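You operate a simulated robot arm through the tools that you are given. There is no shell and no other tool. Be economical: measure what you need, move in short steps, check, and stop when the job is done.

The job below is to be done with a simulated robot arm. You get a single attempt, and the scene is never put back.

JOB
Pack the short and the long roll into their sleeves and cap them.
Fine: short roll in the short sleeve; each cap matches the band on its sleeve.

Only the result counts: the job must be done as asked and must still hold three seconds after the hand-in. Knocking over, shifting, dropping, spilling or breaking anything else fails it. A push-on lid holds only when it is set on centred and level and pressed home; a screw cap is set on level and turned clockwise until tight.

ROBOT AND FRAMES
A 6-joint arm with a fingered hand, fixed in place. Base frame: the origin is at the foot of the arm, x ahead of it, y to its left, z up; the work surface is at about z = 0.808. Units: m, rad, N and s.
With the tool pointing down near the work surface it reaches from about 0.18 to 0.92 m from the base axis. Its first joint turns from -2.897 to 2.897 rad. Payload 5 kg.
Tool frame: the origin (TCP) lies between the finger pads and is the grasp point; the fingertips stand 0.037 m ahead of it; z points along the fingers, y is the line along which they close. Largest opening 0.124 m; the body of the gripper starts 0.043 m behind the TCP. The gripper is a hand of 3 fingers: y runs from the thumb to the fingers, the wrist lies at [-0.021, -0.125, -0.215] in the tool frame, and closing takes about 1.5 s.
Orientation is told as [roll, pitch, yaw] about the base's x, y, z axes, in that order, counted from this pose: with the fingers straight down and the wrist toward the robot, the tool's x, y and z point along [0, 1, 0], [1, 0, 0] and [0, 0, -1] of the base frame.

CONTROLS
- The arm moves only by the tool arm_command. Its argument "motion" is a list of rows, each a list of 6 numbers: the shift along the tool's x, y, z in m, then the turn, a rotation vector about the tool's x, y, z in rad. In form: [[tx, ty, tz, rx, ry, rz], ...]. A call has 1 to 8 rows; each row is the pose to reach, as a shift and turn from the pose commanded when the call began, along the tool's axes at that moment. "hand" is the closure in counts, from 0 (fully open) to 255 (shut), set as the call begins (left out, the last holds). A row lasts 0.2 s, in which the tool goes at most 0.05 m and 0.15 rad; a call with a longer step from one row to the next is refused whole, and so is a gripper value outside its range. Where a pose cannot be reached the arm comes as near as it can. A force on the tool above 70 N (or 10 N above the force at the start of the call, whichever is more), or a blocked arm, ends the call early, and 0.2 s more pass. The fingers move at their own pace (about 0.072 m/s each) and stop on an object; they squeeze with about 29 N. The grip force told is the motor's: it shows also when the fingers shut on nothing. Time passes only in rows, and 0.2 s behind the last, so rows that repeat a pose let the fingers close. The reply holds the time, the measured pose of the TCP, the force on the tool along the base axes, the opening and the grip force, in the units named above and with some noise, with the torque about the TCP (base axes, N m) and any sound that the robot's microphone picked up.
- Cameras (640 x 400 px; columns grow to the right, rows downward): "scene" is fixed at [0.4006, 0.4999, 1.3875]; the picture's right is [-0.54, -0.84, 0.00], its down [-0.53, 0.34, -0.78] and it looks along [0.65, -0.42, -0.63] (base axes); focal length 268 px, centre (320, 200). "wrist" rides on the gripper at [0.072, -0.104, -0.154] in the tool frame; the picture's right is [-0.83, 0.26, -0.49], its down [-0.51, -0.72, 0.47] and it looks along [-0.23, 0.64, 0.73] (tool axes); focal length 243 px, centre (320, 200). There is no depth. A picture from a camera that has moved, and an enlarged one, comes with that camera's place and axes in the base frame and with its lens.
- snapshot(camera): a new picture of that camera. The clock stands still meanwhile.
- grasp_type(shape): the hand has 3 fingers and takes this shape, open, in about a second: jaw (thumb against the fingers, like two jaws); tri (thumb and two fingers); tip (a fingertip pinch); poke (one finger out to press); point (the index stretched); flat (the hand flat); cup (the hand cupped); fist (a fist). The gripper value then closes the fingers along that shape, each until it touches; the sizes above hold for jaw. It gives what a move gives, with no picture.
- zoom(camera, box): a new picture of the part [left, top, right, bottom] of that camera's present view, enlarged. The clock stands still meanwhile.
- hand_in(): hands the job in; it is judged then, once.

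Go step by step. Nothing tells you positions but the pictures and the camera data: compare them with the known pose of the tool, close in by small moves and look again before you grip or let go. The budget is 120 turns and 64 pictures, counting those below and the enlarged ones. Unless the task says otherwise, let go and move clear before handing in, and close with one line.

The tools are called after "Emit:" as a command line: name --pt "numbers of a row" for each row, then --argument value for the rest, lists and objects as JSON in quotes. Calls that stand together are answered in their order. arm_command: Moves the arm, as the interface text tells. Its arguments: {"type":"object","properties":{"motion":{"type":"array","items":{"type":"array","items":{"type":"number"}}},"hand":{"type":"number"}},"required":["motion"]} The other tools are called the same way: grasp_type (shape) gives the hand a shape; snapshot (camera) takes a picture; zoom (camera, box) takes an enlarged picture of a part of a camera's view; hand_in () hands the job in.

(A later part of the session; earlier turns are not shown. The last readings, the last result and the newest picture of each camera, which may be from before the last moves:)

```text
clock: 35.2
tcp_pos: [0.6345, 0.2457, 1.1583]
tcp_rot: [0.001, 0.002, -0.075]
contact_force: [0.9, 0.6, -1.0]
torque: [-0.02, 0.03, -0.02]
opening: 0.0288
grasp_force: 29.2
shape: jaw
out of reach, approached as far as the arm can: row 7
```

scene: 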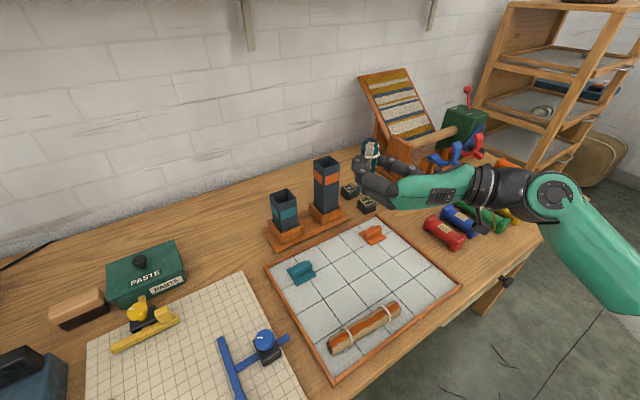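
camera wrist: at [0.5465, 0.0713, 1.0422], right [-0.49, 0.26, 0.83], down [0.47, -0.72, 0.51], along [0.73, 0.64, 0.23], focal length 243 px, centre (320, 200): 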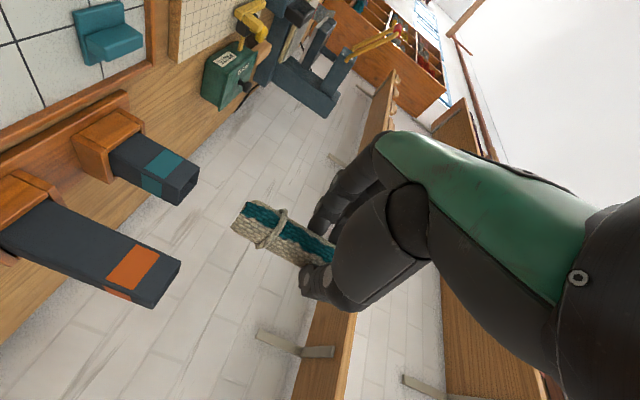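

Lifted with a good grip. I yaw to 1.07 rad while moving outward, then tilt upright.

Emit:
arm_command --pt "0 0.015 -0.005 0 0 -0.143" --pt "0 0.03 -0.01 0 0 -0.286" --pt "0 0.045 -0.015 0 0 -0.429" --pt "0 0.06 -0.02 0 0 -0.572" --pt "0 0.075 -0.025 0 0 -0.715" --pt "0 0.09 -0.03 0 0 -0.858" --pt "0 0.105 -0.035 0 0 -1.001" --pt "0 0.12 -0.04 0 0 -1.145"

Emit:
arm_command --pt "0 0 0 0 -0.14 0" --pt "0 0 0 0 -0.28 0" --pt "0 0 0 0 -0.42 0" --pt "0 0 0 0 -0.56 0" --pt "0 0 0 0 -0.7 0" --pt "0 0 0 0 -0.8 0"

Emit:
arm_command --pt "0 0 0 0 -0.14 0" --pt "0 0 0 0 -0.28 0" --pt "0 0 0 0 -0.42 0" --pt "0 0 0 0 -0.56 0" --pt "0 0 0 0 -0.7 0" --pt "0 0 0 0 -0.7708 0" --pt "0 0 0 0 -0.7708 0"

Emit:
snapshot --camera "scene"

```text
clock: 37.0
tcp_pos: [0.7538, 0.2364, 1.1978]
tcp_rot: [0.002, 0.002, 1.072]
contact_force: [-0.7, 0.4, -1.3]
torque: [0.0, -0.05, -0.01]
opening: 0.0291
grasp_force: 29.1
shape: jaw
```

```text
clock: 38.4
tcp_pos: [0.7539, 0.235, 1.1975]
tcp_rot: [-0.801, 0.003, 1.068]
contact_force: [1.0, -1.1, -0.6]
torque: [-0.03, 0.06, 0.01]
opening: 0.0287
grasp_force: 29.1
shape: jaw
```

```text
clock: 40.0
tcp_pos: [0.7549, 0.2362, 1.1973]
tcp_rot: [-1.57, 0.002, 1.069]
contact_force: [-0.9, -0.7, -0.4]
torque: [0.01, 0.01, -0.03]
opening: 0.0287
grasp_force: 29.3
shape: jaw
```

```text
23 pictures are left
```

scene: 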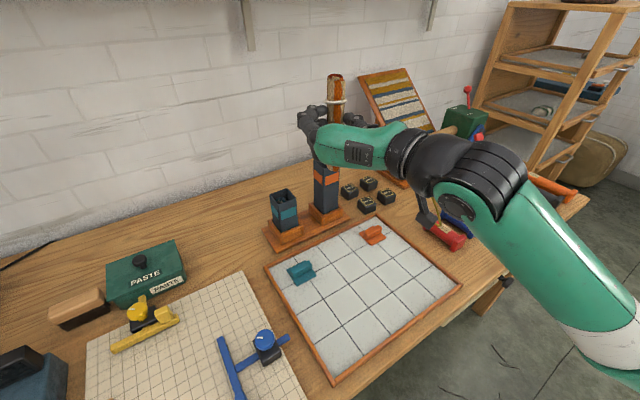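

The long roll is upright. I move it forward over the long sleeve and lower to just above its rim.

Emit:
arm_command --pt "0 0 0.04 0 0 0" --pt "0 0 0.08 0 0 0" --pt "0 0 0.12 0 0 0" --pt "0 -0.0008 0.1535 0 0 0" --pt "0.02 -0.0008 0.1535 0 0 0" --pt "0.045 -0.0008 0.1535 0 0 0" --pt "0.045 -0.0008 0.1535 0 0 0"

Emit:
zoom --camera "wrist" --box '[100, 60, 320, 260]'

Emit:
zoom --camera "scene" --box '[260, 70, 400, 210]'

```text
clock: 41.6
tcp_pos: [0.8893, 0.1616, 1.1522]
tcp_rot: [-1.569, 0.002, 1.068]
contact_force: [-0.2, -0.9, -0.5]
torque: [-0.03, 0.0, -0.02]
opening: 0.0288
grasp_force: 29.7
shape: jaw
```

```text
2.00 times, centred on (210, 160) of wrist
camera zoom: at [0.7048, 0.1443, 1.0789], right [-0.3, 0.47, 0.83], down [0.07, -0.86, 0.51], along [0.95, 0.21, 0.23], focal length 485 px, centre (540, 280)
```

zoom: 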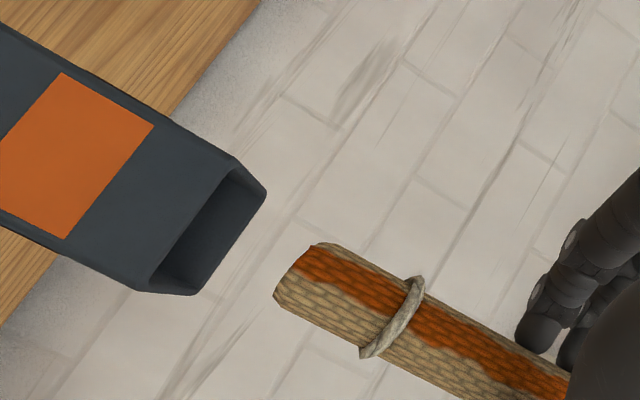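

```text
2.86 times, centred on (330, 140) of scene
camera zoom: at [0.4006, 0.4999, 1.3875], right [-0.54, -0.84, 0.0], down [-0.53, 0.34, -0.78], along [0.65, -0.42, -0.63], focal length 765 px, centre (291, 371)
```

zoom: 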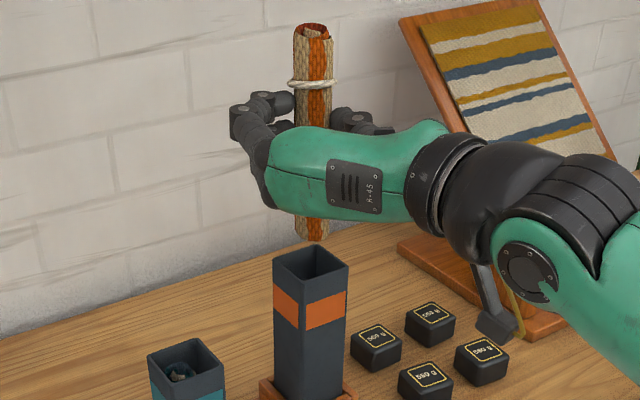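

Both views put the roll nearly over the sleeve centre, about 1.5 mm off in y. I correct that and lower into the mouth.

Emit:
arm_command --pt "0.01 -0.0008 0.0016 0 0 0" --pt "0.025 -0.0008 0.0016 0 0 0" --pt "0.032 -0.0008 0.0016 0 0 0" --pt "0.038 -0.0008 0.0016 0 0 0" --pt "0.044 -0.0008 0.0016 0 0 0" --pt "0.05 -0.0008 0.0016 0 0 0"

Emit:
zoom --camera "scene" --box '[260, 70, 400, 210]'

Emit:
zoom --camera "wrist" --box '[140, 120, 320, 260]'

```text
clock: 43.0
tcp_pos: [0.8895, 0.1583, 1.1025]
tcp_rot: [-1.569, 0.003, 1.07]
contact_force: [-0.7, -0.2, -0.7]
torque: [0.01, 0.02, 0.04]
opening: 0.0288
grasp_force: 28.6
shape: jaw
```

```text
2.86 times, centred on (330, 140) of scene
camera zoom: at [0.4006, 0.4999, 1.3875], right [-0.54, -0.84, 0.0], down [-0.53, 0.34, -0.78], along [0.65, -0.42, -0.63], focal length 765 px, centre (291, 371)
```

zoom: 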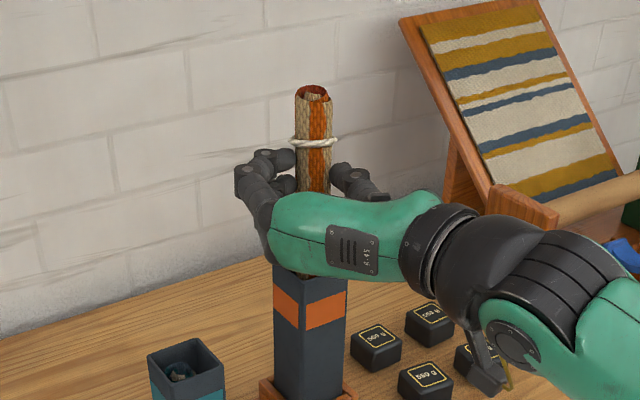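

```text
2.86 times, centred on (230, 190) of wrist
camera zoom: at [0.705, 0.1427, 1.0303], right [-0.3, 0.47, 0.83], down [0.07, -0.86, 0.51], along [0.95, 0.21, 0.23], focal length 693 px, centre (577, 229)
```

zoom: 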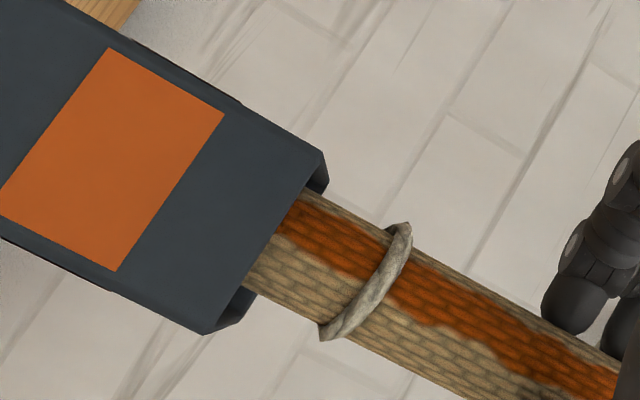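

The roll has entered the mouth, a touch to one side. I nudge it 1.5 mm and continue down past the lower ring.

Emit:
arm_command --pt "0 -0.0013 0.0007 0 0 0" --pt "0.01 -0.0013 0.0007 0 0 0" --pt "0.02 -0.0013 0.0007 0 0 0" --pt "0.03 -0.0013 0.0007 0 0 0" --pt "0.04 -0.0013 0.0007 0 0 0" --pt "0.05 -0.0013 0.0007 0 0 0" --pt "0.056 -0.0013 0.0007 0 0 0" --pt "0.056 -0.0013 0.0007 0 0 0"

Emit:
zoom --camera "wrist" --box '[180, 140, 380, 300]'

```text
clock: 44.8
tcp_pos: [0.8904, 0.1596, 1.0456]
tcp_rot: [-1.569, 0.002, 1.071]
contact_force: [0.2, -0.1, -0.6]
torque: [-0.04, 0.02, 0.02]
opening: 0.0288
grasp_force: 29.1
shape: jaw
```

```text
2.50 times, centred on (280, 220) of wrist
camera zoom: at [0.7064, 0.1417, 0.9738], right [-0.3, 0.47, 0.83], down [0.07, -0.86, 0.51], along [0.95, 0.21, 0.23], focal length 606 px, centre (420, 150)
```

zoom: 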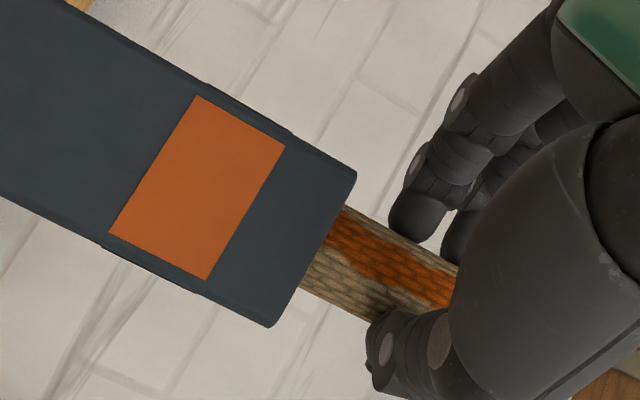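

Well inserted and free of contact. I release and look.

Emit:
arm_command --pt "0 0 0 0 0 0" --pt "0 0 0 0 0 0" --pt "0 0 0 0 0 0" --pt "0 0 0 0 0 0" --pt "0 0 0 0 0 0" --hand 110

Emit:
zoom --camera "wrist" --box '[180, 140, 380, 300]'

```text
clock: 46.0
tcp_pos: [0.8909, 0.1593, 1.0462]
tcp_rot: [-1.569, 0.002, 1.07]
contact_force: [-0.4, -0.1, -0.2]
torque: [0.02, -0.01, 0.0]
opening: 0.0699
grasp_force: 0.1
shape: jaw
```

```text
2.50 times, centred on (280, 220) of wrist
camera zoom: at [0.7064, 0.1417, 0.974], right [-0.3, 0.47, 0.83], down [0.07, -0.86, 0.51], along [0.95, 0.21, 0.23], focal length 606 px, centre (420, 150)
```

zoom: 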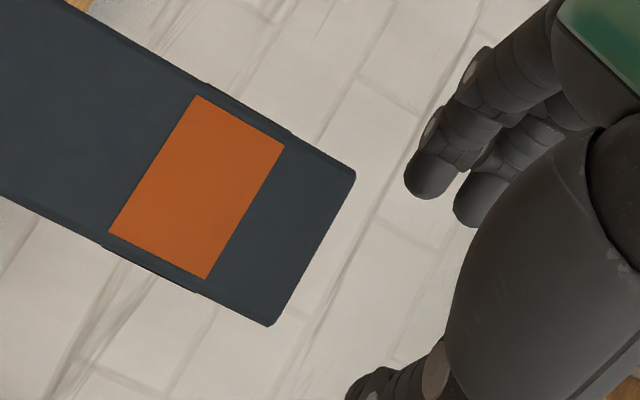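

The long roll is in as well. I retreat, turn the hand down and head to the teal cap.

Emit:
arm_command --pt "-0.05 0 0 0 0 0" --pt "-0.1 0 0 0 0 0" --pt "-0.14 0 0 0 0 0" --pt "-0.14 0 -0.04 0 0.15 0" --pt "-0.14 0 -0.08 0 0.3 0" --pt "-0.14 0 -0.12 0 0.45 0" --pt "-0.14 0 -0.15 0 0.6 0" --pt "-0.14 0 -0.15 0 0.75 0"

Emit:
arm_command --pt "0 0 0 0 0.14 0" --pt "0 0 0 0 0.28 0" --pt "0 0 0 0 0.42 0" --pt "0 0 0 0 0.56 0" --pt "0 0 0 0 0.7 0" --pt "0 0 0 0 0.82 0" --pt "0 0 0 0 0.82 0"

Emit:
arm_command --pt "0 0 0 0 0 0.134" --pt "0 0 0 0 0 0.268" --pt "0 0 0 0 0 0.402" --pt "0 0 0 0 0 0.536" --pt "0 0 0 0 0 0.67" --pt "0 0 0 0 0 0.804" --pt "0 0 0 0 0 0.938" --pt "0 0 0 0 0 1.07"

```text
clock: 47.8
tcp_pos: [0.7577, 0.2325, 1.1887]
tcp_rot: [-0.816, 0.002, 1.07]
contact_force: [-1.4, 0.3, 0.8]
torque: [0.05, -0.02, 0.02]
opening: 0.0702
grasp_force: 0.0
shape: jaw
```

```text
clock: 49.4
tcp_pos: [0.7588, 0.2304, 1.1857]
tcp_rot: [0.004, 0.001, 1.07]
contact_force: [0.5, 0.2, 0.0]
torque: [0.01, 0.01, 0.0]
opening: 0.0702
grasp_force: 0.1
shape: jaw
```

```text
clock: 51.2
tcp_pos: [0.7591, 0.2304, 1.1862]
tcp_rot: [-0.001, 0.001, -0.003]
contact_force: [-0.1, 1.5, 0.1]
torque: [0.01, -0.01, -0.01]
opening: 0.0702
grasp_force: 0.0
shape: jaw
```

Next I hover over the teal cap and check the alignment.

Emit:
arm_command --pt "0.03 0.006 0.03 0 0 0" --pt "0.05 0.012 0.07 0 0 0" --pt "0.07 0.017 0.11 0 0 0" --pt "0.0836 0.017 0.15 0 0 0" --pt "0.0836 0.017 0.19 0 0 0" --pt "0.0836 0.017 0.23 0 0 0" --pt "0.0836 0.017 0.256 0 0 0" --pt "0.0836 0.017 0.256 0 0 0" --hand 130

Emit:
zoom --camera "wrist" --box '[180, 150, 380, 350]'

Emit:
zoom --camera "scene" --box '[260, 170, 380, 290]'

```text
clock: 53.0
tcp_pos: [0.7747, 0.3156, 0.9297]
tcp_rot: [0.001, 0.003, 0.001]
contact_force: [-0.5, -0.5, 0.1]
torque: [-0.01, -0.02, -0.01]
opening: 0.0612
grasp_force: 0.1
shape: jaw
```

```text
2.00 times, centred on (280, 250) of wrist
camera zoom: at [0.6707, 0.3872, 1.0834], right [0.26, -0.83, 0.49], down [-0.72, -0.51, -0.47], along [0.64, -0.23, -0.73], focal length 485 px, centre (400, 100)
```

zoom: 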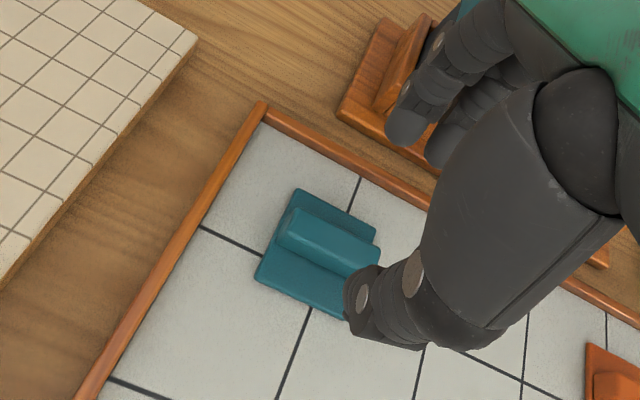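

```text
3.33 times, centred on (320, 230) of scene
camera zoom: at [0.4006, 0.4999, 1.3875], right [-0.54, -0.84, 0.0], down [-0.53, 0.34, -0.78], along [0.65, -0.42, -0.63], focal length 892 px, centre (320, 100)
```

zoom: 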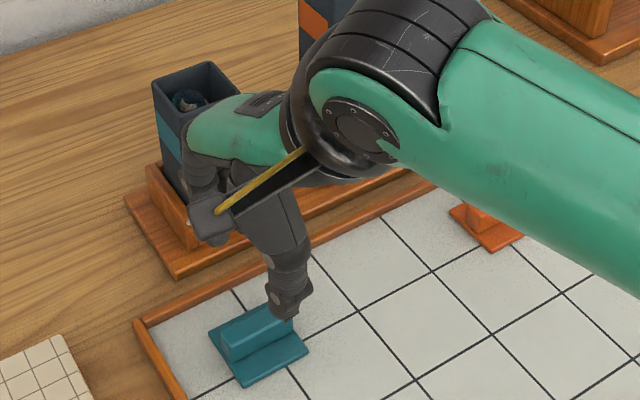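

The cap centre is at about (0.7745, 0.316) and the hand is right above it. I descend to pinch the ridge.

Emit:
arm_command --pt "0 0 0.03 0 0 0" --pt "0 0 0.05 0 0 0" --pt "0 0 0.06 0 0 0" --pt "0 0 0.067 0 0 0" --pt "0 0 0.072 0 0 0" --pt "0 0 0.072 0 0 0"

Emit:
zoom --camera "wrist" --box '[180, 150, 380, 350]'

```text
clock: 54.4
tcp_pos: [0.7759, 0.3149, 0.8586]
tcp_rot: [0.0, 0.002, 0.0]
contact_force: [0.6, -0.9, 0.2]
torque: [-0.01, 0.0, -0.01]
opening: 0.0611
grasp_force: 0.0
shape: jaw
```

```text
2.00 times, centred on (280, 250) of wrist
camera zoom: at [0.6722, 0.3872, 1.0118], right [0.26, -0.83, 0.49], down [-0.72, -0.51, -0.47], along [0.64, -0.23, -0.73], focal length 485 px, centre (400, 100)
```

zoom: 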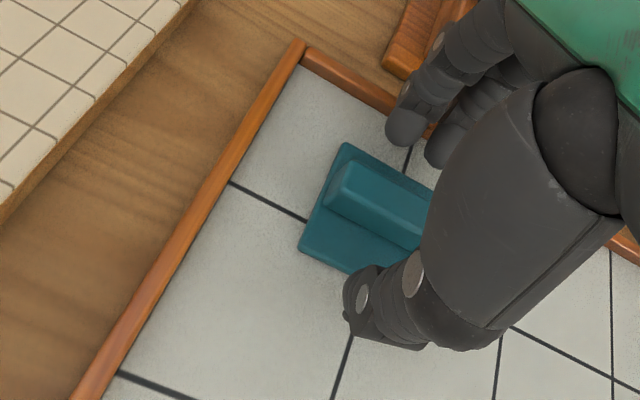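

The fingers straddle the ridge. I close slowly and then lift a little.

Emit:
arm_command --pt "0 0 0 0 0 0" --pt "0 0 0 0 0 0" --pt "0 0 0 0 0 0" --pt "0 0 0 0 0 0" --pt "0 0 0 0 0 0" --pt "0 0 0 0 0 0" --hand 255

Emit:
arm_command --pt "0 0 -0.03 0 0 0" --pt "0 0 -0.08 0 0 0" --pt "0 0 -0.13 0 0 0" --pt "0 0 -0.18 0 0 0" --pt "0 0 -0.2 0 0 0"

Emit:
zoom --camera "wrist" --box '[180, 150, 380, 350]'

```text
clock: 55.8
tcp_pos: [0.7763, 0.3139, 0.8586]
tcp_rot: [0.0, 0.003, -0.001]
contact_force: [-0.4, 0.3, -0.2]
torque: [0.01, -0.04, -0.01]
opening: 0.0133
grasp_force: 29.2
shape: jaw
```

```text
clock: 57.0
tcp_pos: [0.7751, 0.3124, 1.0595]
tcp_rot: [-0.001, 0.001, 0.001]
contact_force: [-0.3, 0.1, -0.6]
torque: [-0.01, 0.02, -0.04]
opening: 0.0134
grasp_force: 28.7
shape: jaw
```

```text
2.00 times, centred on (280, 250) of wrist
camera zoom: at [0.672, 0.3859, 1.2129], right [0.26, -0.83, 0.49], down [-0.72, -0.51, -0.47], along [0.64, -0.23, -0.73], focal length 485 px, centre (400, 100)
```

zoom: 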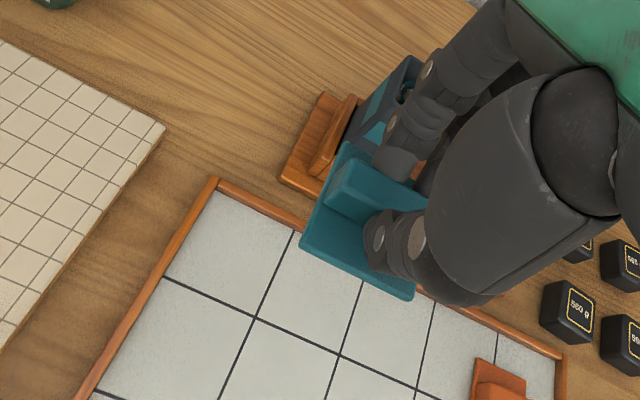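

The cap is held level, centred within about 1 mm of the TCP. I carry it over the short sleeve.

Emit:
arm_command --pt "-0.009 0.036 -0.01 0 0 0" --pt "-0.018 0.072 -0.01 0 0 0" --pt "-0.027 0.109 -0.01 0 0 0" --pt "-0.036 0.145 -0.01 0 0 0" --pt "-0.036 0.145 0.02 0 0 0" --pt "-0.036 0.145 0.038 0 0 0" --pt "-0.036 0.145 0.038 0 0 0"

Emit:
zoom --camera "wrist" --box '[200, 180, 360, 340]'

Emit:
zoom --camera "scene" --box '[250, 130, 350, 230]'

```text
clock: 58.6
tcp_pos: [0.9228, 0.2768, 1.0211]
tcp_rot: [0.001, 0.0, 0.001]
contact_force: [-0.2, 0.2, 0.3]
torque: [-0.02, 0.01, 0.01]
opening: 0.0131
grasp_force: 29.4
shape: jaw
```

```text
2.50 times, centred on (280, 260) of wrist
camera zoom: at [0.8189, 0.3489, 1.1742], right [0.26, -0.83, 0.49], down [-0.72, -0.51, -0.47], along [0.64, -0.23, -0.73], focal length 606 px, centre (420, 50)
```

zoom: 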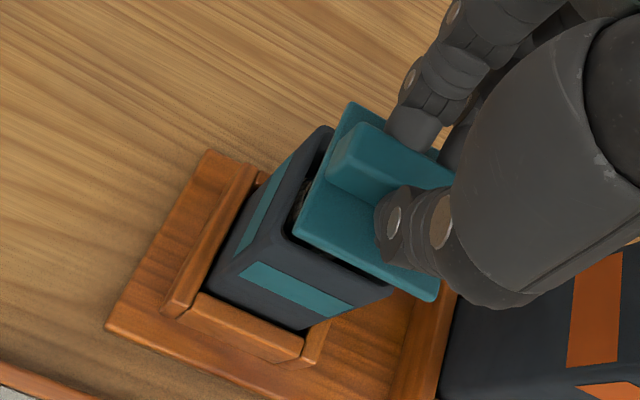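

```text
4.00 times, centred on (300, 180) of scene
camera zoom: at [0.4006, 0.4999, 1.3875], right [-0.54, -0.84, 0.0], down [-0.53, 0.34, -0.78], along [0.65, -0.42, -0.63], focal length 1071 px, centre (400, 280)
```

zoom: 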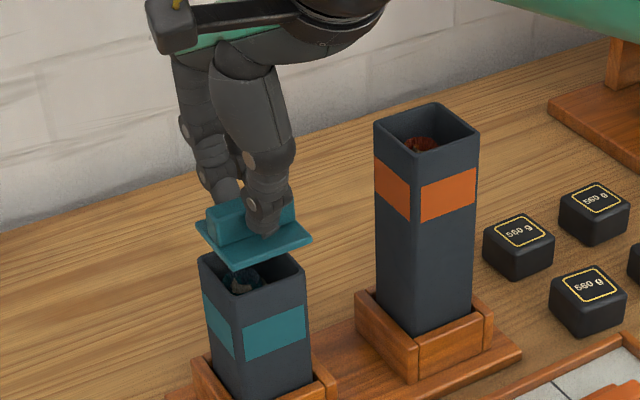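

The sleeve centre now reads about (0.925, 0.280) and the cap about (0.921, 0.278). I shift 4 mm out and 1 mm in y, lower to just above the rim, and compare again.

Emit:
arm_command --pt "0.001 0.004 0.0 0 0 0" --pt "0.001 0.004 0.012 0 0 0" --pt "0.001 0.004 0.015 0 0 0" --pt "0.001 0.004 0.015 0 0 0"

Emit:
zoom --camera "scene" --box '[270, 160, 340, 230]'

Emit:
zoom --camera "wrist" --box '[220, 190, 340, 310]'

```text
clock: 59.6
tcp_pos: [0.9228, 0.2781, 1.0051]
tcp_rot: [0.0, 0.003, 0.001]
contact_force: [0.4, -0.3, -0.2]
torque: [-0.02, 0.02, -0.02]
opening: 0.013
grasp_force: 28.9
shape: jaw
```

```text
5.71 times, centred on (305, 195) of scene
camera zoom: at [0.4006, 0.4999, 1.3875], right [-0.54, -0.84, 0.0], down [-0.53, 0.34, -0.78], along [0.65, -0.42, -0.63], focal length 1530 px, centre (406, 229)
```

zoom: 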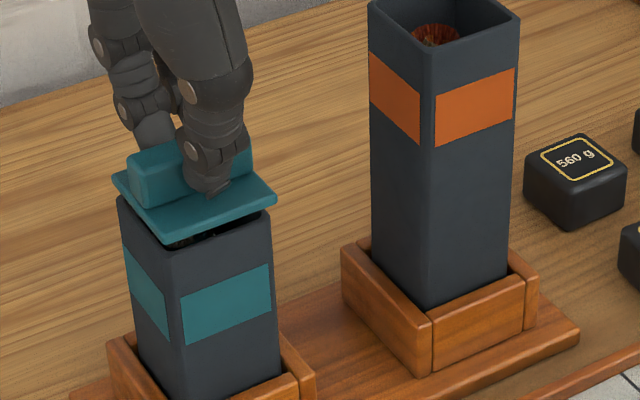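

```text
3.33 times, centred on (280, 250) of wrist
camera zoom: at [0.8195, 0.3513, 1.1588], right [0.26, -0.83, 0.49], down [-0.72, -0.51, -0.47], along [0.64, -0.23, -0.73], focal length 809 px, centre (453, 33)
```

zoom: 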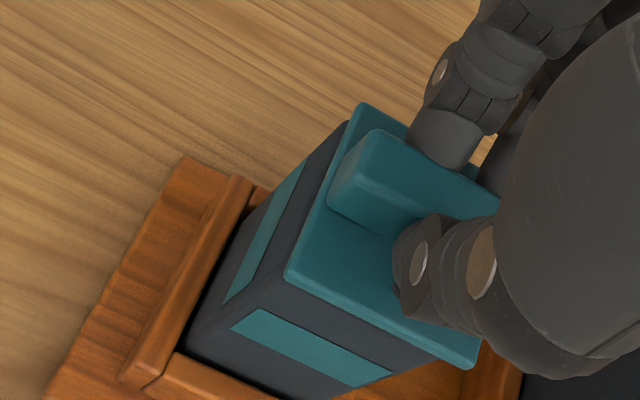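

The cap sits 5–6 mm above the rim and is nearly centred, short by about 1.5 mm in y. I correct that and lower gently until it touches.

Emit:
arm_command --pt "0.0015 0.0005 0 0 0 0" --pt "0.0015 0.0005 0.003 0 0 0" --pt "0.0015 0.0005 0.005 0 0 0" --pt "0.0015 0.0005 0.006 0 0 0" --pt "0.0015 0.0005 0.007 0 0 0"

```text
clock: 60.8
tcp_pos: [0.9191, 0.2774, 1.0013]
tcp_rot: [0.0, 0.003, 0.0]
contact_force: [0.3, -0.3, -0.1]
torque: [0.01, 0.01, 0.01]
opening: 0.0135
grasp_force: 29.4
shape: jaw
out of reach, approached as far as the arm can: row 1, 2, 3, 4, 5
```

The arm is at its reach limit and falls about 5 mm short in x. Leaning the hand about its closing axis (wrist towards −y) should bring the wrist inward, so I raise the cap and test that lean.

Emit:
arm_command --pt "0 0 -0.03 0 0 0" --pt "0 0 -0.03 0 0.1 0" --pt "0 0 -0.03 0 0.18 0" --pt "0 0.01 -0.02 0 0.18 0" --pt "0 0.02 -0.014 0 0.18 0" --pt "0 0.02 -0.014 0 0.18 0"

```text
clock: 62.2
tcp_pos: [0.9344, 0.277, 1.0154]
tcp_rot: [0.179, 0.002, -0.001]
contact_force: [0.7, 0.0, 0.6]
torque: [0.05, 0.02, -0.01]
opening: 0.0133
grasp_force: 29.1
shape: jaw
out of reach, approached as far as the arm can: row 1, 2, 3, 4, 5, 6
```

With a lean of 0.18 rad the arm reaches x=0.934, which is enough. I'll put the cap back level on the tray and regrip it with a 0.2 rad lean.

Emit:
arm_command --pt "0 -0.01 -0.04 0 0 0" --pt "0 -0.05 -0.04 0 -0.09 0" --pt "0 -0.1 -0.04 0 -0.18 0" --pt "0 -0.14 -0.02 0 -0.18 0" --pt "0 -0.157 0.0 0 -0.18 0" --pt "0.035 -0.157 0.03 0 -0.18 0" --pt "0.035 -0.157 0.03 0 -0.18 0"

```text
clock: 63.8
tcp_pos: [0.8808, 0.3502, 0.9752]
tcp_rot: [-0.002, 0.004, -0.002]
contact_force: [-0.1, -0.2, -0.2]
torque: [0.05, 0.01, 0.03]
opening: 0.0136
grasp_force: 28.9
shape: jaw
out of reach, approached as far as the arm can: row 1, 2, 3, 4, 5, 6, 7
```

The arm stopped in an odd spot, at (0.881, 0.350). I raise straight up in small steps before continuing.

Emit:
arm_command --pt "0 0 -0.03 0 0 0" --pt "0 0 -0.06 0 0 0" --pt "0 0 -0.09 0 0 0"

Emit:
snapshot --camera "scene"

```text
clock: 64.6
tcp_pos: [0.8986, 0.3586, 1.0622]
tcp_rot: [0.0, 0.005, -0.002]
contact_force: [-0.5, -0.4, 0.0]
torque: [0.01, -0.04, 0.01]
opening: 0.0132
grasp_force: 28.7
shape: jaw
out of reach, approached as far as the arm can: row 1, 2, 3
```

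```text
8 pictures are left
```

scene: 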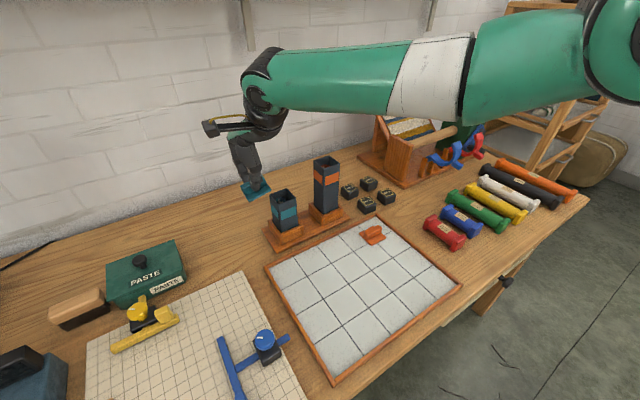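

The arm looks almost straight, so I command inward moves to bend the elbow again.

Emit:
arm_command --pt "0 -0.03 0 0 0 0" --pt "0 -0.06 0 0 0 0"

```text
clock: 65.2
tcp_pos: [0.8879, 0.3799, 1.0552]
tcp_rot: [-0.002, 0.003, -0.002]
contact_force: [-0.3, 0.3, -0.1]
torque: [0.04, -0.04, 0.0]
opening: 0.0132
grasp_force: 29.1
shape: jaw
out of reach, approached as far as the arm can: row 1, 2
```

The elbow seems stuck straight, because inward commands only swing the base. A large upward move should change the shoulder and elbow together.

Emit:
arm_command --pt "0 -0.02 -0.045 0 0 0" --pt "0 -0.04 -0.09 0 0 0" --pt "0 -0.06 -0.135 0 0 0" --pt "0 -0.08 -0.18 0 0 0" --pt "0 -0.1 -0.225 0 0 0" --pt "0 -0.12 -0.27 0 0 0"

```text
clock: 66.6
tcp_pos: [0.8736, 0.4234, 1.2617]
tcp_rot: [-0.003, 0.005, -0.004]
contact_force: [-0.1, 0.1, -0.3]
torque: [0.0, 0.01, 0.0]
opening: 0.0135
grasp_force: 28.8
shape: jaw
out of reach, approached as far as the arm can: row 1, 2, 3, 4, 5, 6
```

Still on the outer shell, so I try the opposite: a downward and inward move in clear space.

Emit:
arm_command --pt "-0.015 -0.03 0.035 0 0 0" --pt "-0.03 -0.06 0.07 0 0 0" --pt "-0.045 -0.09 0.105 0 0 0" --pt "-0.06 -0.12 0.14 0 0 0" --pt "-0.07 -0.15 0.17 0 0 0"

```text
clock: 67.8
tcp_pos: [0.8679, 0.4346, 1.1458]
tcp_rot: [-0.002, 0.002, -0.001]
contact_force: [-0.1, -0.6, -0.2]
torque: [0.04, 0.03, -0.01]
opening: 0.0132
grasp_force: 29.1
shape: jaw
out of reach, approached as far as the arm can: row 1, 2, 3, 4, 5
```

A few millimetres of retraction may show there. I continue radially inward.

Emit:
arm_command --pt "-0.015 -0.03 0 0 0 0" --pt "-0.03 -0.06 0 0 0 0" --pt "-0.045 -0.09 0 0 0 0" --pt "-0.06 -0.12 0 0 0 0"

```text
clock: 68.8
tcp_pos: [0.8663, 0.4378, 1.1422]
tcp_rot: [-0.002, 0.002, -0.002]
contact_force: [0.3, 0.7, 0.1]
torque: [-0.01, 0.01, -0.02]
opening: 0.0133
grasp_force: 29.1
shape: jaw
out of reach, approached as far as the arm can: row 1, 2, 3, 4
```

The solver makes almost no progress radially. I use a long, full-length inward command so the error grows large.

Emit:
arm_command --pt "-0.02 -0.044 0 0 0 0" --pt "-0.04 -0.088 0 0 0 0" --pt "-0.06 -0.132 0 0 0 0" --pt "-0.08 -0.176 0 0 0 0" --pt "-0.1 -0.22 0 0 0 0" --pt "-0.12 -0.264 0 0 0 0" --pt "-0.14 -0.308 0 0 0 0" --pt "-0.16 -0.352 0 0 0 0"

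```text
clock: 70.6
tcp_pos: [0.8593, 0.4478, 1.1369]
tcp_rot: [-0.002, 0.0, 0.0]
contact_force: [0.1, 0.6, -0.1]
torque: [0.02, 0.02, -0.03]
opening: 0.0133
grasp_force: 29.1
shape: jaw
out of reach, approached as far as the arm can: row 1, 2, 3, 4, 5, 6, 7, 8
```

The arm is still stuck. A pitch rotation of the tool should make the elbow move, so I pitch while commanding inward.

Emit:
arm_command --pt "0 -0.03 0 0.13 0 0" --pt "0 -0.06 0 0.26 0 0" --pt "0 -0.09 0 0.39 0 0" --pt "0 -0.12 0 0.52 0 0" --pt "0 -0.15 0 0.65 0 0"

```text
clock: 71.8
tcp_pos: [0.711, 0.4451, 1.1364]
tcp_rot: [-0.001, 0.653, -0.002]
contact_force: [-0.1, 0.3, 0.7]
torque: [0.0, -0.01, -0.01]
opening: 0.0133
grasp_force: 29.2
shape: jaw
out of reach, approached as far as the arm can: row 3, 4, 5
```

Unstuck. I rotate back level while moving toward the cap's original place on the tray.

Emit:
arm_command --pt "-0.026 0 0 -0.13 0 0" --pt "-0.052 0 0 -0.26 0 0" --pt "-0.078 0 0 -0.39 0 0" --pt "-0.104 0 0 -0.52 0 0" --pt "-0.131 0 0 -0.653 0 0" --pt "-0.131 0 0 -0.653 0 0"

```text
clock: 73.2
tcp_pos: [0.8275, 0.4267, 1.1302]
tcp_rot: [-0.005, 0.206, -0.001]
contact_force: [-0.4, -0.8, 0.1]
torque: [0.01, 0.01, -0.03]
opening: 0.0132
grasp_force: 29.3
shape: jaw
out of reach, approached as far as the arm can: row 1, 2, 3, 4, 5, 6
```

Pitching back only slid the arm out along its limit again. I try the opposite pitch, fingers tilting outward, with an inward command.

Emit:
arm_command --pt "0 -0.02 0 -0.14 0 0" --pt "0 -0.04 0 -0.28 0 0" --pt "0 -0.06 0 -0.42 0 0" --pt "0 -0.08 0 -0.56 0 0" --pt "0 -0.1 0 -0.7 0 0" --pt "0 -0.12 0 -0.84 0 0"

```text
clock: 74.6
tcp_pos: [0.8652, 0.5171, 1.1314]
tcp_rot: [-0.006, -0.357, 0.0]
contact_force: [0.5, 0.3, -0.2]
torque: [0.03, -0.01, 0.05]
opening: 0.0134
grasp_force: 29.2
shape: jaw
out of reach, approached as far as the arm can: row 1, 2, 3, 4, 5, 6
```

It may have bent slightly here. I test a purely inward move.

Emit:
arm_command --pt "-0.015 -0.0234 -0.0088 0 0 0" --pt "-0.03 -0.047 -0.0175 0 0 0" --pt "-0.045 -0.07 -0.026 0 0 0" --pt "-0.06 -0.094 -0.035 0 0 0"

```text
clock: 75.6
tcp_pos: [0.8556, 0.526, 1.1174]
tcp_rot: [-0.009, -0.356, -0.003]
contact_force: [-0.7, -0.7, -0.8]
torque: [-0.01, 0.03, -0.01]
opening: 0.0133
grasp_force: 28.6
shape: jaw
out of reach, approached as far as the arm can: row 1, 2, 3, 4
```

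I'll pitch strongly the other way (nose-down), roughly about the wrist, and then keep pulling inward at that pitch so the elbow can bend.

Emit:
arm_command --pt "-0.019 -0.0274 -0.0129 0.145 0 0" --pt "-0.0375 -0.0548 -0.0258 0.29 0 0" --pt "-0.056 -0.082 -0.0386 0.435 0 0" --pt "-0.075 -0.1095 -0.0515 0.58 0 0" --pt "-0.094 -0.137 -0.0644 0.725 0 0" --pt "-0.1125 -0.164 -0.0773 0.87 0 0" --pt "-0.131 -0.192 -0.09 1.015 0 0" --pt "-0.15 -0.219 -0.103 1.16 0 0"

```text
clock: 77.4
tcp_pos: [0.6725, 0.4218, 1.2726]
tcp_rot: [-0.005, 0.801, -0.007]
contact_force: [-5.6, -3.1, -0.6]
torque: [0.22, -0.35, -0.18]
opening: 0.0131
grasp_force: 28.8
shape: jaw
out of reach, approached as far as the arm can: row 1, 2, 3, 4, 5, 6, 7, 8
```

Pitch is now 0.8. I pull inward at this pitch.

Emit:
arm_command --pt "-0.0225 -0.0244 0.025 0 0 0" --pt "-0.045 -0.0488 0.05 0 0 0" --pt "-0.0675 -0.073 0.075 0 0 0" --pt "-0.09 -0.0976 0.1 0 0 0"

```text
clock: 78.4
tcp_pos: [0.6774, 0.4209, 1.2728]
tcp_rot: [-0.013, 0.804, -0.011]
contact_force: [-0.1, 0.5, 0.3]
torque: [-0.01, 0.03, 0.01]
opening: 0.0131
grasp_force: 29.2
shape: jaw
out of reach, approached as far as the arm can: row 1, 2, 3, 4
```

No motion at all this time. I look at the arm to understand its posture.

Emit:
snapshot --camera "scene"

```text
7 pictures are left
```

scene: 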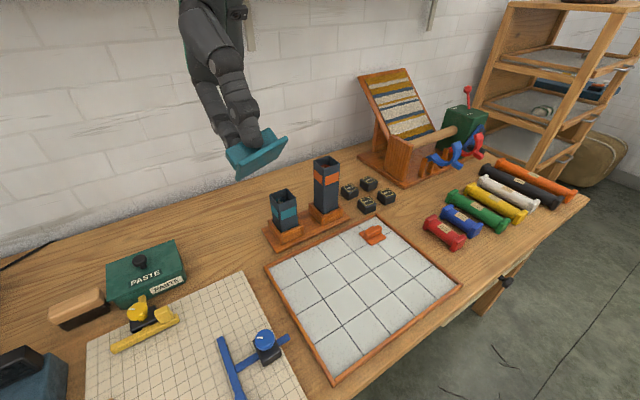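

The picture geometry says the arm normally works elbow-down, so bending it needs the fingers-outward pitch. I pitch that way about the wrist with the wrist commanded inward.

Emit:
arm_command --pt "0.004 -0.009 -0.0173 -0.1375 0 0" --pt "0.008 -0.018 -0.0347 -0.275 0 0" --pt "0.012 -0.027 -0.052 -0.4125 0 0" --pt "0.0155 -0.036 -0.0694 -0.55 0 0" --pt "0.019 -0.045 -0.0867 -0.6875 0 0" --pt "0.023 -0.054 -0.104 -0.825 0 0" --pt "0.027 -0.063 -0.1214 -0.9625 0 0" --pt "0.031 -0.072 -0.1387 -1.1 0 0"

```text
clock: 80.2
tcp_pos: [0.7217, 0.4632, 1.6929]
tcp_rot: [-0.012, -0.293, 0.001]
contact_force: [-3.6, 0.4, -0.3]
torque: [-0.05, -0.24, -0.07]
opening: 0.0131
grasp_force: 29.4
shape: jaw
out of reach, approached as far as the arm can: row 1, 2, 3, 4, 5, 6, 7, 8
```

The position lags a lot. I send a hold to see whether the arm keeps moving toward the commanded pose.

Emit:
arm_command --pt "0 0 0 0 0 0" --pt "0 0 0 0 0 0" --pt "0 0 0 0 0 0"

```text
clock: 81.0
tcp_pos: [0.7276, 0.4624, 1.6918]
tcp_rot: [-0.01, -0.291, -0.004]
contact_force: [1.2, -0.2, -0.1]
torque: [-0.02, -0.01, 0.01]
opening: 0.0131
grasp_force: 29.0
shape: jaw
```

The command does reset each call. From this raised posture I move straight down with orientation fixed, which needs a real elbow bend.

Emit:
arm_command --pt "0 -0.0145 0.0478 0 0 0" --pt "0 -0.029 0.0957 0 0 0" --pt "0 -0.0435 0.1435 0 0 0" --pt "0 -0.058 0.191 0 0 0" --pt "0 -0.0725 0.239 0 0 0" --pt "0 -0.087 0.287 0 0 0"

```text
refused: row 5 steps farther than a row can; nothing moved
```

I make the steps slightly smaller.

Emit:
arm_command --pt "0 -0.0135 0.045 0 0 0" --pt "0 -0.027 0.09 0 0 0" --pt "0 -0.0405 0.135 0 0 0" --pt "0 -0.054 0.18 0 0 0" --pt "0 -0.0675 0.225 0 0 0" --pt "0 -0.081 0.27 0 0 0"

```text
clock: 82.4
tcp_pos: [0.7279, 0.4631, 1.692]
tcp_rot: [-0.009, -0.296, -0.001]
contact_force: [-0.1, 0.1, 0.1]
torque: [-0.01, 0.01, 0.0]
opening: 0.013
grasp_force: 29.0
shape: jaw
out of reach, approached as far as the arm can: row 1, 2, 3, 4, 5, 6
```

I'll turn the hand sideways (yaw), where tool pitch is handled by the last joint and the elbow is freed to move, pulling inward at the same time.

Emit:
arm_command --pt "-0.013 -0.02 -0.006 0 0.043 -0.1437" --pt "-0.027 -0.04 -0.012 0 0.086 -0.2874" --pt "-0.04 -0.061 -0.018 0 0.129 -0.431" --pt "-0.053 -0.081 -0.024 0 0.172 -0.5748" --pt "-0.067 -0.101 -0.03 0 0.215 -0.7185" --pt "-0.08 -0.121 -0.036 0 0.258 -0.862" --pt "-0.094 -0.142 -0.042 0 0.301 -1.006" --pt "-0.107 -0.162 -0.0485 0 0.344 -1.1496"

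```text
clock: 84.2
tcp_pos: [0.7213, 0.4214, 1.6883]
tcp_rot: [-0.008, -0.283, 1.203]
contact_force: [-0.4, 0.0, 0.5]
torque: [-0.03, 0.0, 0.03]
opening: 0.013
grasp_force: 29.7
shape: jaw
out of reach, approached as far as the arm can: row 1, 2, 3, 4, 5, 6, 7, 8
```

Yaw achieved. Now I try down-and-inward from here.

Emit:
arm_command --pt "0.0094 -0.0213 0.0285 0 0 0" --pt "0.0189 -0.0427 0.057 0 0 0" --pt "0.0283 -0.064 0.0855 0 0 0" --pt "0.0377 -0.0853 0.114 0 0 0" --pt "0.0472 -0.1067 0.1425 0 0 0" --pt "0.0566 -0.128 0.171 0 0 0"

```text
clock: 85.6
tcp_pos: [0.7249, 0.4163, 1.6892]
tcp_rot: [-0.01, -0.283, 1.198]
contact_force: [0.2, 0.2, 0.2]
torque: [-0.01, 0.0, -0.03]
opening: 0.013
grasp_force: 28.7
shape: jaw
out of reach, approached as far as the arm can: row 1, 2, 3, 4, 5, 6
```

No motion. I test a purely tangential move (down and outward along the shell).

Emit:
arm_command --pt "-0.0175 0.01 0.044 0 0 0" --pt "-0.035 0.02 0.088 0 0 0" --pt "-0.0525 0.03 0.132 0 0 0" --pt "-0.07 0.04 0.176 0 0 0"

```text
clock: 86.6
tcp_pos: [0.806, 0.461, 1.5206]
tcp_rot: [-0.012, -0.286, 1.197]
contact_force: [0.1, -0.2, 1.9]
torque: [-0.08, -0.03, 0.0]
opening: 0.0131
grasp_force: 29.1
shape: jaw
out of reach, approached as far as the arm can: row 2, 3, 4
```

Tangential motion works. So I combine tangential motion with a gradually growing inward component.

Emit:
arm_command --pt "-0.0065 -0.0032 0.0395 0 0 0" --pt "-0.0105 -0.0098 0.0796 0 0 0" --pt "-0.012 -0.0198 0.1201 0 0 0" --pt "-0.011 -0.0332 0.1614 0 0 0"

```text
clock: 87.6
tcp_pos: [0.8412, 0.4759, 1.3595]
tcp_rot: [-0.008, -0.286, 1.198]
contact_force: [-0.3, -0.1, 0.4]
torque: [-0.04, 0.03, 0.0]
opening: 0.013
grasp_force: 29.2
shape: jaw
out of reach, approached as far as the arm can: row 3, 4
```

The first rows converged. Now I try very small purely inward steps.

Emit:
arm_command --pt "0.0013 -0.0016 -0.0004 0 0 0" --pt "0.0025 -0.0032 -0.0008 0 0 0" --pt "0.0038 -0.0048 -0.0012 0 0 0" --pt "0.005 -0.0064 -0.0016 0 0 0" --pt "0.0075 -0.0096 -0.0024 0 0 0" --pt "0.01 -0.0128 -0.0032 0 0 0" --pt "0.0125 -0.016 -0.004 0 0 0" --pt "0.015 -0.0192 -0.0048 0 0 0"

```text
clock: 89.4
tcp_pos: [0.842, 0.4763, 1.3602]
tcp_rot: [-0.008, -0.285, 1.2]
contact_force: [0.5, 0.1, -0.2]
torque: [0.0, 0.01, 0.04]
opening: 0.013
grasp_force: 29.1
shape: jaw
out of reach, approached as far as the arm can: row 2, 3, 4, 5, 6, 7, 8
```

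Still stuck radially. I'll bring the hand level and turn it until the flange is square to the arm plane, where elbow motion decouples from tool pitch.

Emit:
arm_command --pt "0 0 0 0.14 0 0" --pt "0 0 0 0.285 0 0"

Emit:
arm_command --pt "0.01 0 0 0 0 -0.14" --pt "0.02 0 0 0 0 -0.28" --pt "0.03 0 0 0 0 -0.42" --pt "0.04 0 0 0 0 -0.56" --pt "0.05 0 0 0 0 -0.7" --pt "0.06 0 0 0 0 -0.84"

```text
clock: 90.0
tcp_pos: [0.8031, 0.4535, 1.3499]
tcp_rot: [-0.01, 0.0, 1.196]
contact_force: [0.3, -0.7, 0.0]
torque: [0.06, -0.01, -0.03]
opening: 0.013
grasp_force: 29.2
shape: jaw
out of reach, approached as far as the arm can: row 1, 2
```

```text
clock: 91.4
tcp_pos: [0.7028, 0.4439, 1.333]
tcp_rot: [-0.007, 0.005, 2.038]
contact_force: [0.7, 0.5, -0.2]
torque: [-0.01, 0.03, 0.04]
opening: 0.0129
grasp_force: 28.5
shape: jaw
out of reach, approached as far as the arm can: row 1, 2, 3, 4, 5, 6
```

Now a vertical sweep with a slight inward component at this orientation.

Emit:
arm_command --pt "-0.0076 0.0007 0.044 0 0 0" --pt "-0.012 0.0011 0.089 0 0 0" --pt "-0.012 0.0011 0.135 0 0 0" --pt "-0.008 0.001 0.18 0 0 0"

Emit:
arm_command --pt "0.01 0 0 0 0 0" --pt "0.02 0 0 0 0 0" --pt "0.04 0 0 0 0 0" --pt "0.06 0 0 0 0 0"

```text
clock: 92.4
tcp_pos: [0.7112, 0.4471, 1.154]
tcp_rot: [-0.008, 0.005, 2.036]
contact_force: [-0.1, -0.1, 0.3]
torque: [-0.02, -0.04, 0.01]
opening: 0.0129
grasp_force: 28.9
shape: jaw
out of reach, approached as far as the arm can: row 2
```

```text
clock: 93.4
tcp_pos: [0.6571, 0.421, 1.1527]
tcp_rot: [-0.006, 0.004, 2.037]
contact_force: [0.1, -0.1, 0.3]
torque: [0.03, -0.01, 0.01]
opening: 0.0127
grasp_force: 28.5
shape: jaw
```

The elbow is free again and the arm moved inward as commanded. I retract further and yaw back.

Emit:
arm_command --pt "0.019 -0.0075 0 0 0 0" --pt "0.0375 -0.015 0 0 0 0.14" --pt "0.056 -0.0225 0 0 0 0.28" --pt "0.075 -0.03 0 0 0 0.42" --pt "0.094 -0.0375 0 0 0 0.56" --pt "0.1125 -0.045 0 0 0 0.7" --pt "0.131 -0.0525 0 0 0 0.84" --pt "0.15 -0.06 0 0 0 0.98"

Emit:
arm_command --pt "0 0 0 0 0 0.135" --pt "0 0 0 0 0 0.27" --pt "0 0 0 0 0 0.405" --pt "0 0 0 0 0 0.54" --pt "0 0 0 0 0 0.675" --pt "0 0 0 0 0 0.81" --pt "0 0 0 0 0 0.935" --pt "0 0 0 0 0 1.057"

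```text
clock: 95.2
tcp_pos: [0.5491, 0.3013, 1.1501]
tcp_rot: [-0.009, -0.008, 1.053]
contact_force: [0.6, 0.0, -0.3]
torque: [0.01, 0.0, -0.01]
opening: 0.013
grasp_force: 29.3
shape: jaw
out of reach, approached as far as the arm can: row 8
```

```text
clock: 97.0
tcp_pos: [0.5545, 0.3042, 1.1392]
tcp_rot: [0.0, -0.012, -0.003]
contact_force: [-0.6, -0.1, 0.4]
torque: [0.02, 0.0, 0.02]
opening: 0.0131
grasp_force: 28.9
shape: jaw
out of reach, approached as far as the arm can: row 7, 8
```

I'm back with the hand pointing down. I carry the cap over its old place on the tray and check how it is held.

Emit:
arm_command --pt "0 0.035 0.02 0.012 0 0" --pt "0 0.07 0.05 0.012 0 0" --pt "0.003 0.105 0.08 0.012 0 0" --pt "0.005 0.14 0.11 0.012 0 0" --pt "0.008 0.175 0.14 0.012 0 0" --pt "0.01 0.2 0.17 0.012 0 0" --pt "0.01 0.2155 0.2 0.012 0 0" --pt "0.01 0.2155 0.22 0.012 0 0"

Emit:
zoom --camera "wrist" --box '[180, 150, 380, 350]'

```text
clock: 98.8
tcp_pos: [0.7725, 0.3137, 0.9206]
tcp_rot: [-0.001, 0.003, -0.001]
contact_force: [0.7, -0.4, -0.4]
torque: [-0.02, 0.01, 0.03]
opening: 0.0129
grasp_force: 28.5
shape: jaw
```

```text
2.00 times, centred on (280, 250) of wrist
camera zoom: at [0.6693, 0.3871, 1.0743], right [0.26, -0.83, 0.49], down [-0.72, -0.51, -0.47], along [0.64, -0.23, -0.73], focal length 485 px, centre (400, 100)
```

zoom: 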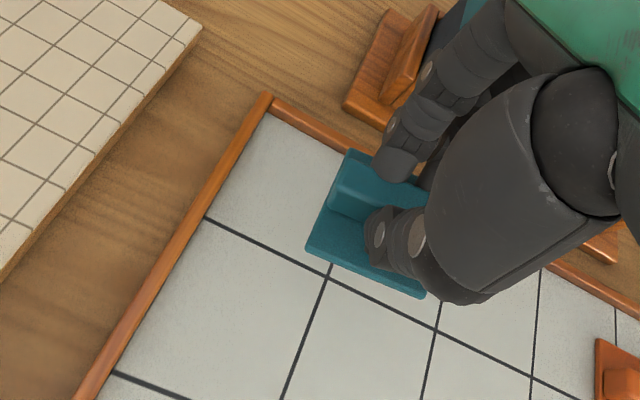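

The cap is only slightly shifted in the grip. I set it down on the tray and open.

Emit:
arm_command --pt "0 0 0.03 0 0 0" --pt "0 0 0.05 0 0 0" --pt "0 0 0.056 0 0 0" --pt "0 0 0.06 0 0 0" --pt "0 0 0.0615 0 0 0"

Emit:
arm_command --pt "0 0 0 0 0 0" --pt "0 0 0 0 0 0" --pt "0 0 0 0 0 0" --pt "0 0 -0.03 0 0 0" --pt "0 0 -0.06 0 0 0" --hand 130

Emit:
zoom --camera "wrist" --box '[180, 150, 380, 350]'

```text
clock: 100.0
tcp_pos: [0.7739, 0.3125, 0.8615]
tcp_rot: [-0.002, 0.001, -0.001]
contact_force: [-1.2, -3.0, 8.5]
torque: [0.06, -0.04, -0.04]
opening: 0.0133
grasp_force: 29.2
shape: jaw
```

```text
clock: 101.2
tcp_pos: [0.7731, 0.3131, 0.9201]
tcp_rot: [-0.002, 0.006, 0.0]
contact_force: [-0.2, -0.4, -0.3]
torque: [-0.02, -0.01, 0.0]
opening: 0.0605
grasp_force: 0.1
shape: jaw
```

```text
2.00 times, centred on (280, 250) of wrist
camera zoom: at [0.6709, 0.3865, 1.0742], right [0.26, -0.83, 0.49], down [-0.72, -0.51, -0.47], along [0.64, -0.23, -0.73], focal length 485 px, centre (400, 100)
```

zoom: 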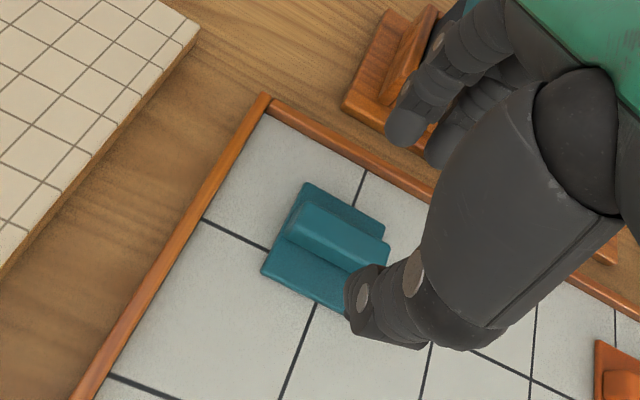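

The cap lies flat at (0.775, 0.315), turned about −0.05 rad. I lean the hand 0.25 rad with matching yaw and descend onto the ridge.

Emit:
arm_command --pt "-0.003 0.001 0 0 0.13 0.025" --pt "-0.0057 0.002 0 0 0.25 0.05" --pt "-0.0057 0.002 0.03 0 0.25 0.05" --pt "-0.0057 0.002 0.048 0 0.25 0.05" --pt "-0.0057 0.002 0.055 0 0.25 0.05" --pt "-0.0057 0.002 0.0595 0 0.25 0.05"

Emit:
arm_command --pt "0 0 0 0 0 0" --pt "0 0 0 0 0 0" --pt "0 0 0 0 0 0" --pt "0 0 0 0 0 0" --pt "0 0 0 0 0 0" --pt "0 0 0 0 0 0" --hand 255

```text
clock: 102.6
tcp_pos: [0.7744, 0.3088, 0.8609]
tcp_rot: [0.248, 0.009, -0.051]
contact_force: [-0.2, 0.0, -0.6]
torque: [-0.03, 0.03, -0.01]
opening: 0.0604
grasp_force: 0.0
shape: jaw
```

```text
clock: 104.0
tcp_pos: [0.774, 0.3081, 0.8625]
tcp_rot: [0.249, 0.011, -0.051]
contact_force: [0.3, 0.0, -1.0]
torque: [0.03, -0.02, -0.02]
opening: 0.0133
grasp_force: 29.2
shape: jaw
```

Gripped. I lift straight up and straighten the yaw.

Emit:
arm_command --pt "0.0099 0 -0.0388 0 0 0" --pt "0.0198 0 -0.0775 0 0 0" --pt "0.0296 0 -0.1163 0 0 0" --pt "0.0415 0 -0.1628 0 0 0" --pt "0.0415 0 -0.1628 0.012 0 -0.0485" --pt "0.0415 0 -0.1628 0.012 0 -0.0485"

```text
clock: 105.4
tcp_pos: [0.7761, 0.3082, 1.0289]
tcp_rot: [0.248, 0.009, 0.001]
contact_force: [0.0, 0.2, 0.3]
torque: [0.02, 0.01, -0.01]
opening: 0.0132
grasp_force: 28.8
shape: jaw
```

Next I carry it over the short sleeve and stop about 1 cm above the rim.

Emit:
arm_command --pt "-0.0086 0.037 -0.0022 0 0 0" --pt "-0.0172 0.074 -0.0044 0 0 0" --pt "-0.0258 0.111 -0.0065 0 0 0" --pt "-0.0344 0.1475 -0.0087 0 0 0" --pt "-0.0378 0.1475 0.0049 0 0 0" --pt "-0.0378 0.1475 0.0049 0 0 0"

Emit:
zoom --camera "scene" --box '[270, 160, 340, 230]'

```text
clock: 106.8
tcp_pos: [0.9238, 0.2719, 1.0151]
tcp_rot: [0.247, 0.007, 0.001]
contact_force: [-0.4, 0.5, -0.6]
torque: [0.02, 0.02, 0.03]
opening: 0.0132
grasp_force: 29.2
shape: jaw
```

```text
5.71 times, centred on (305, 195) of scene
camera zoom: at [0.4006, 0.4999, 1.3875], right [-0.54, -0.84, 0.0], down [-0.53, 0.34, -0.78], along [0.65, -0.42, -0.63], focal length 1530 px, centre (406, 229)
```

zoom: 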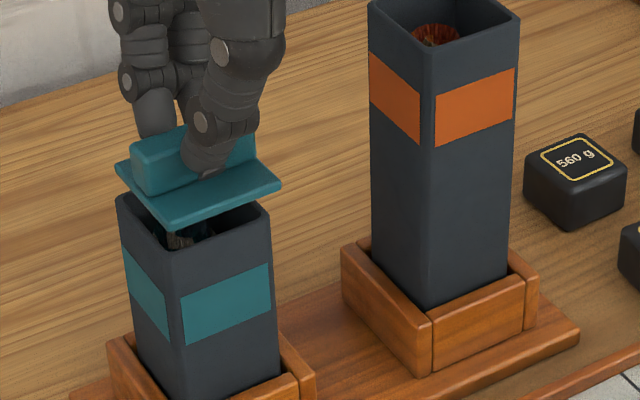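

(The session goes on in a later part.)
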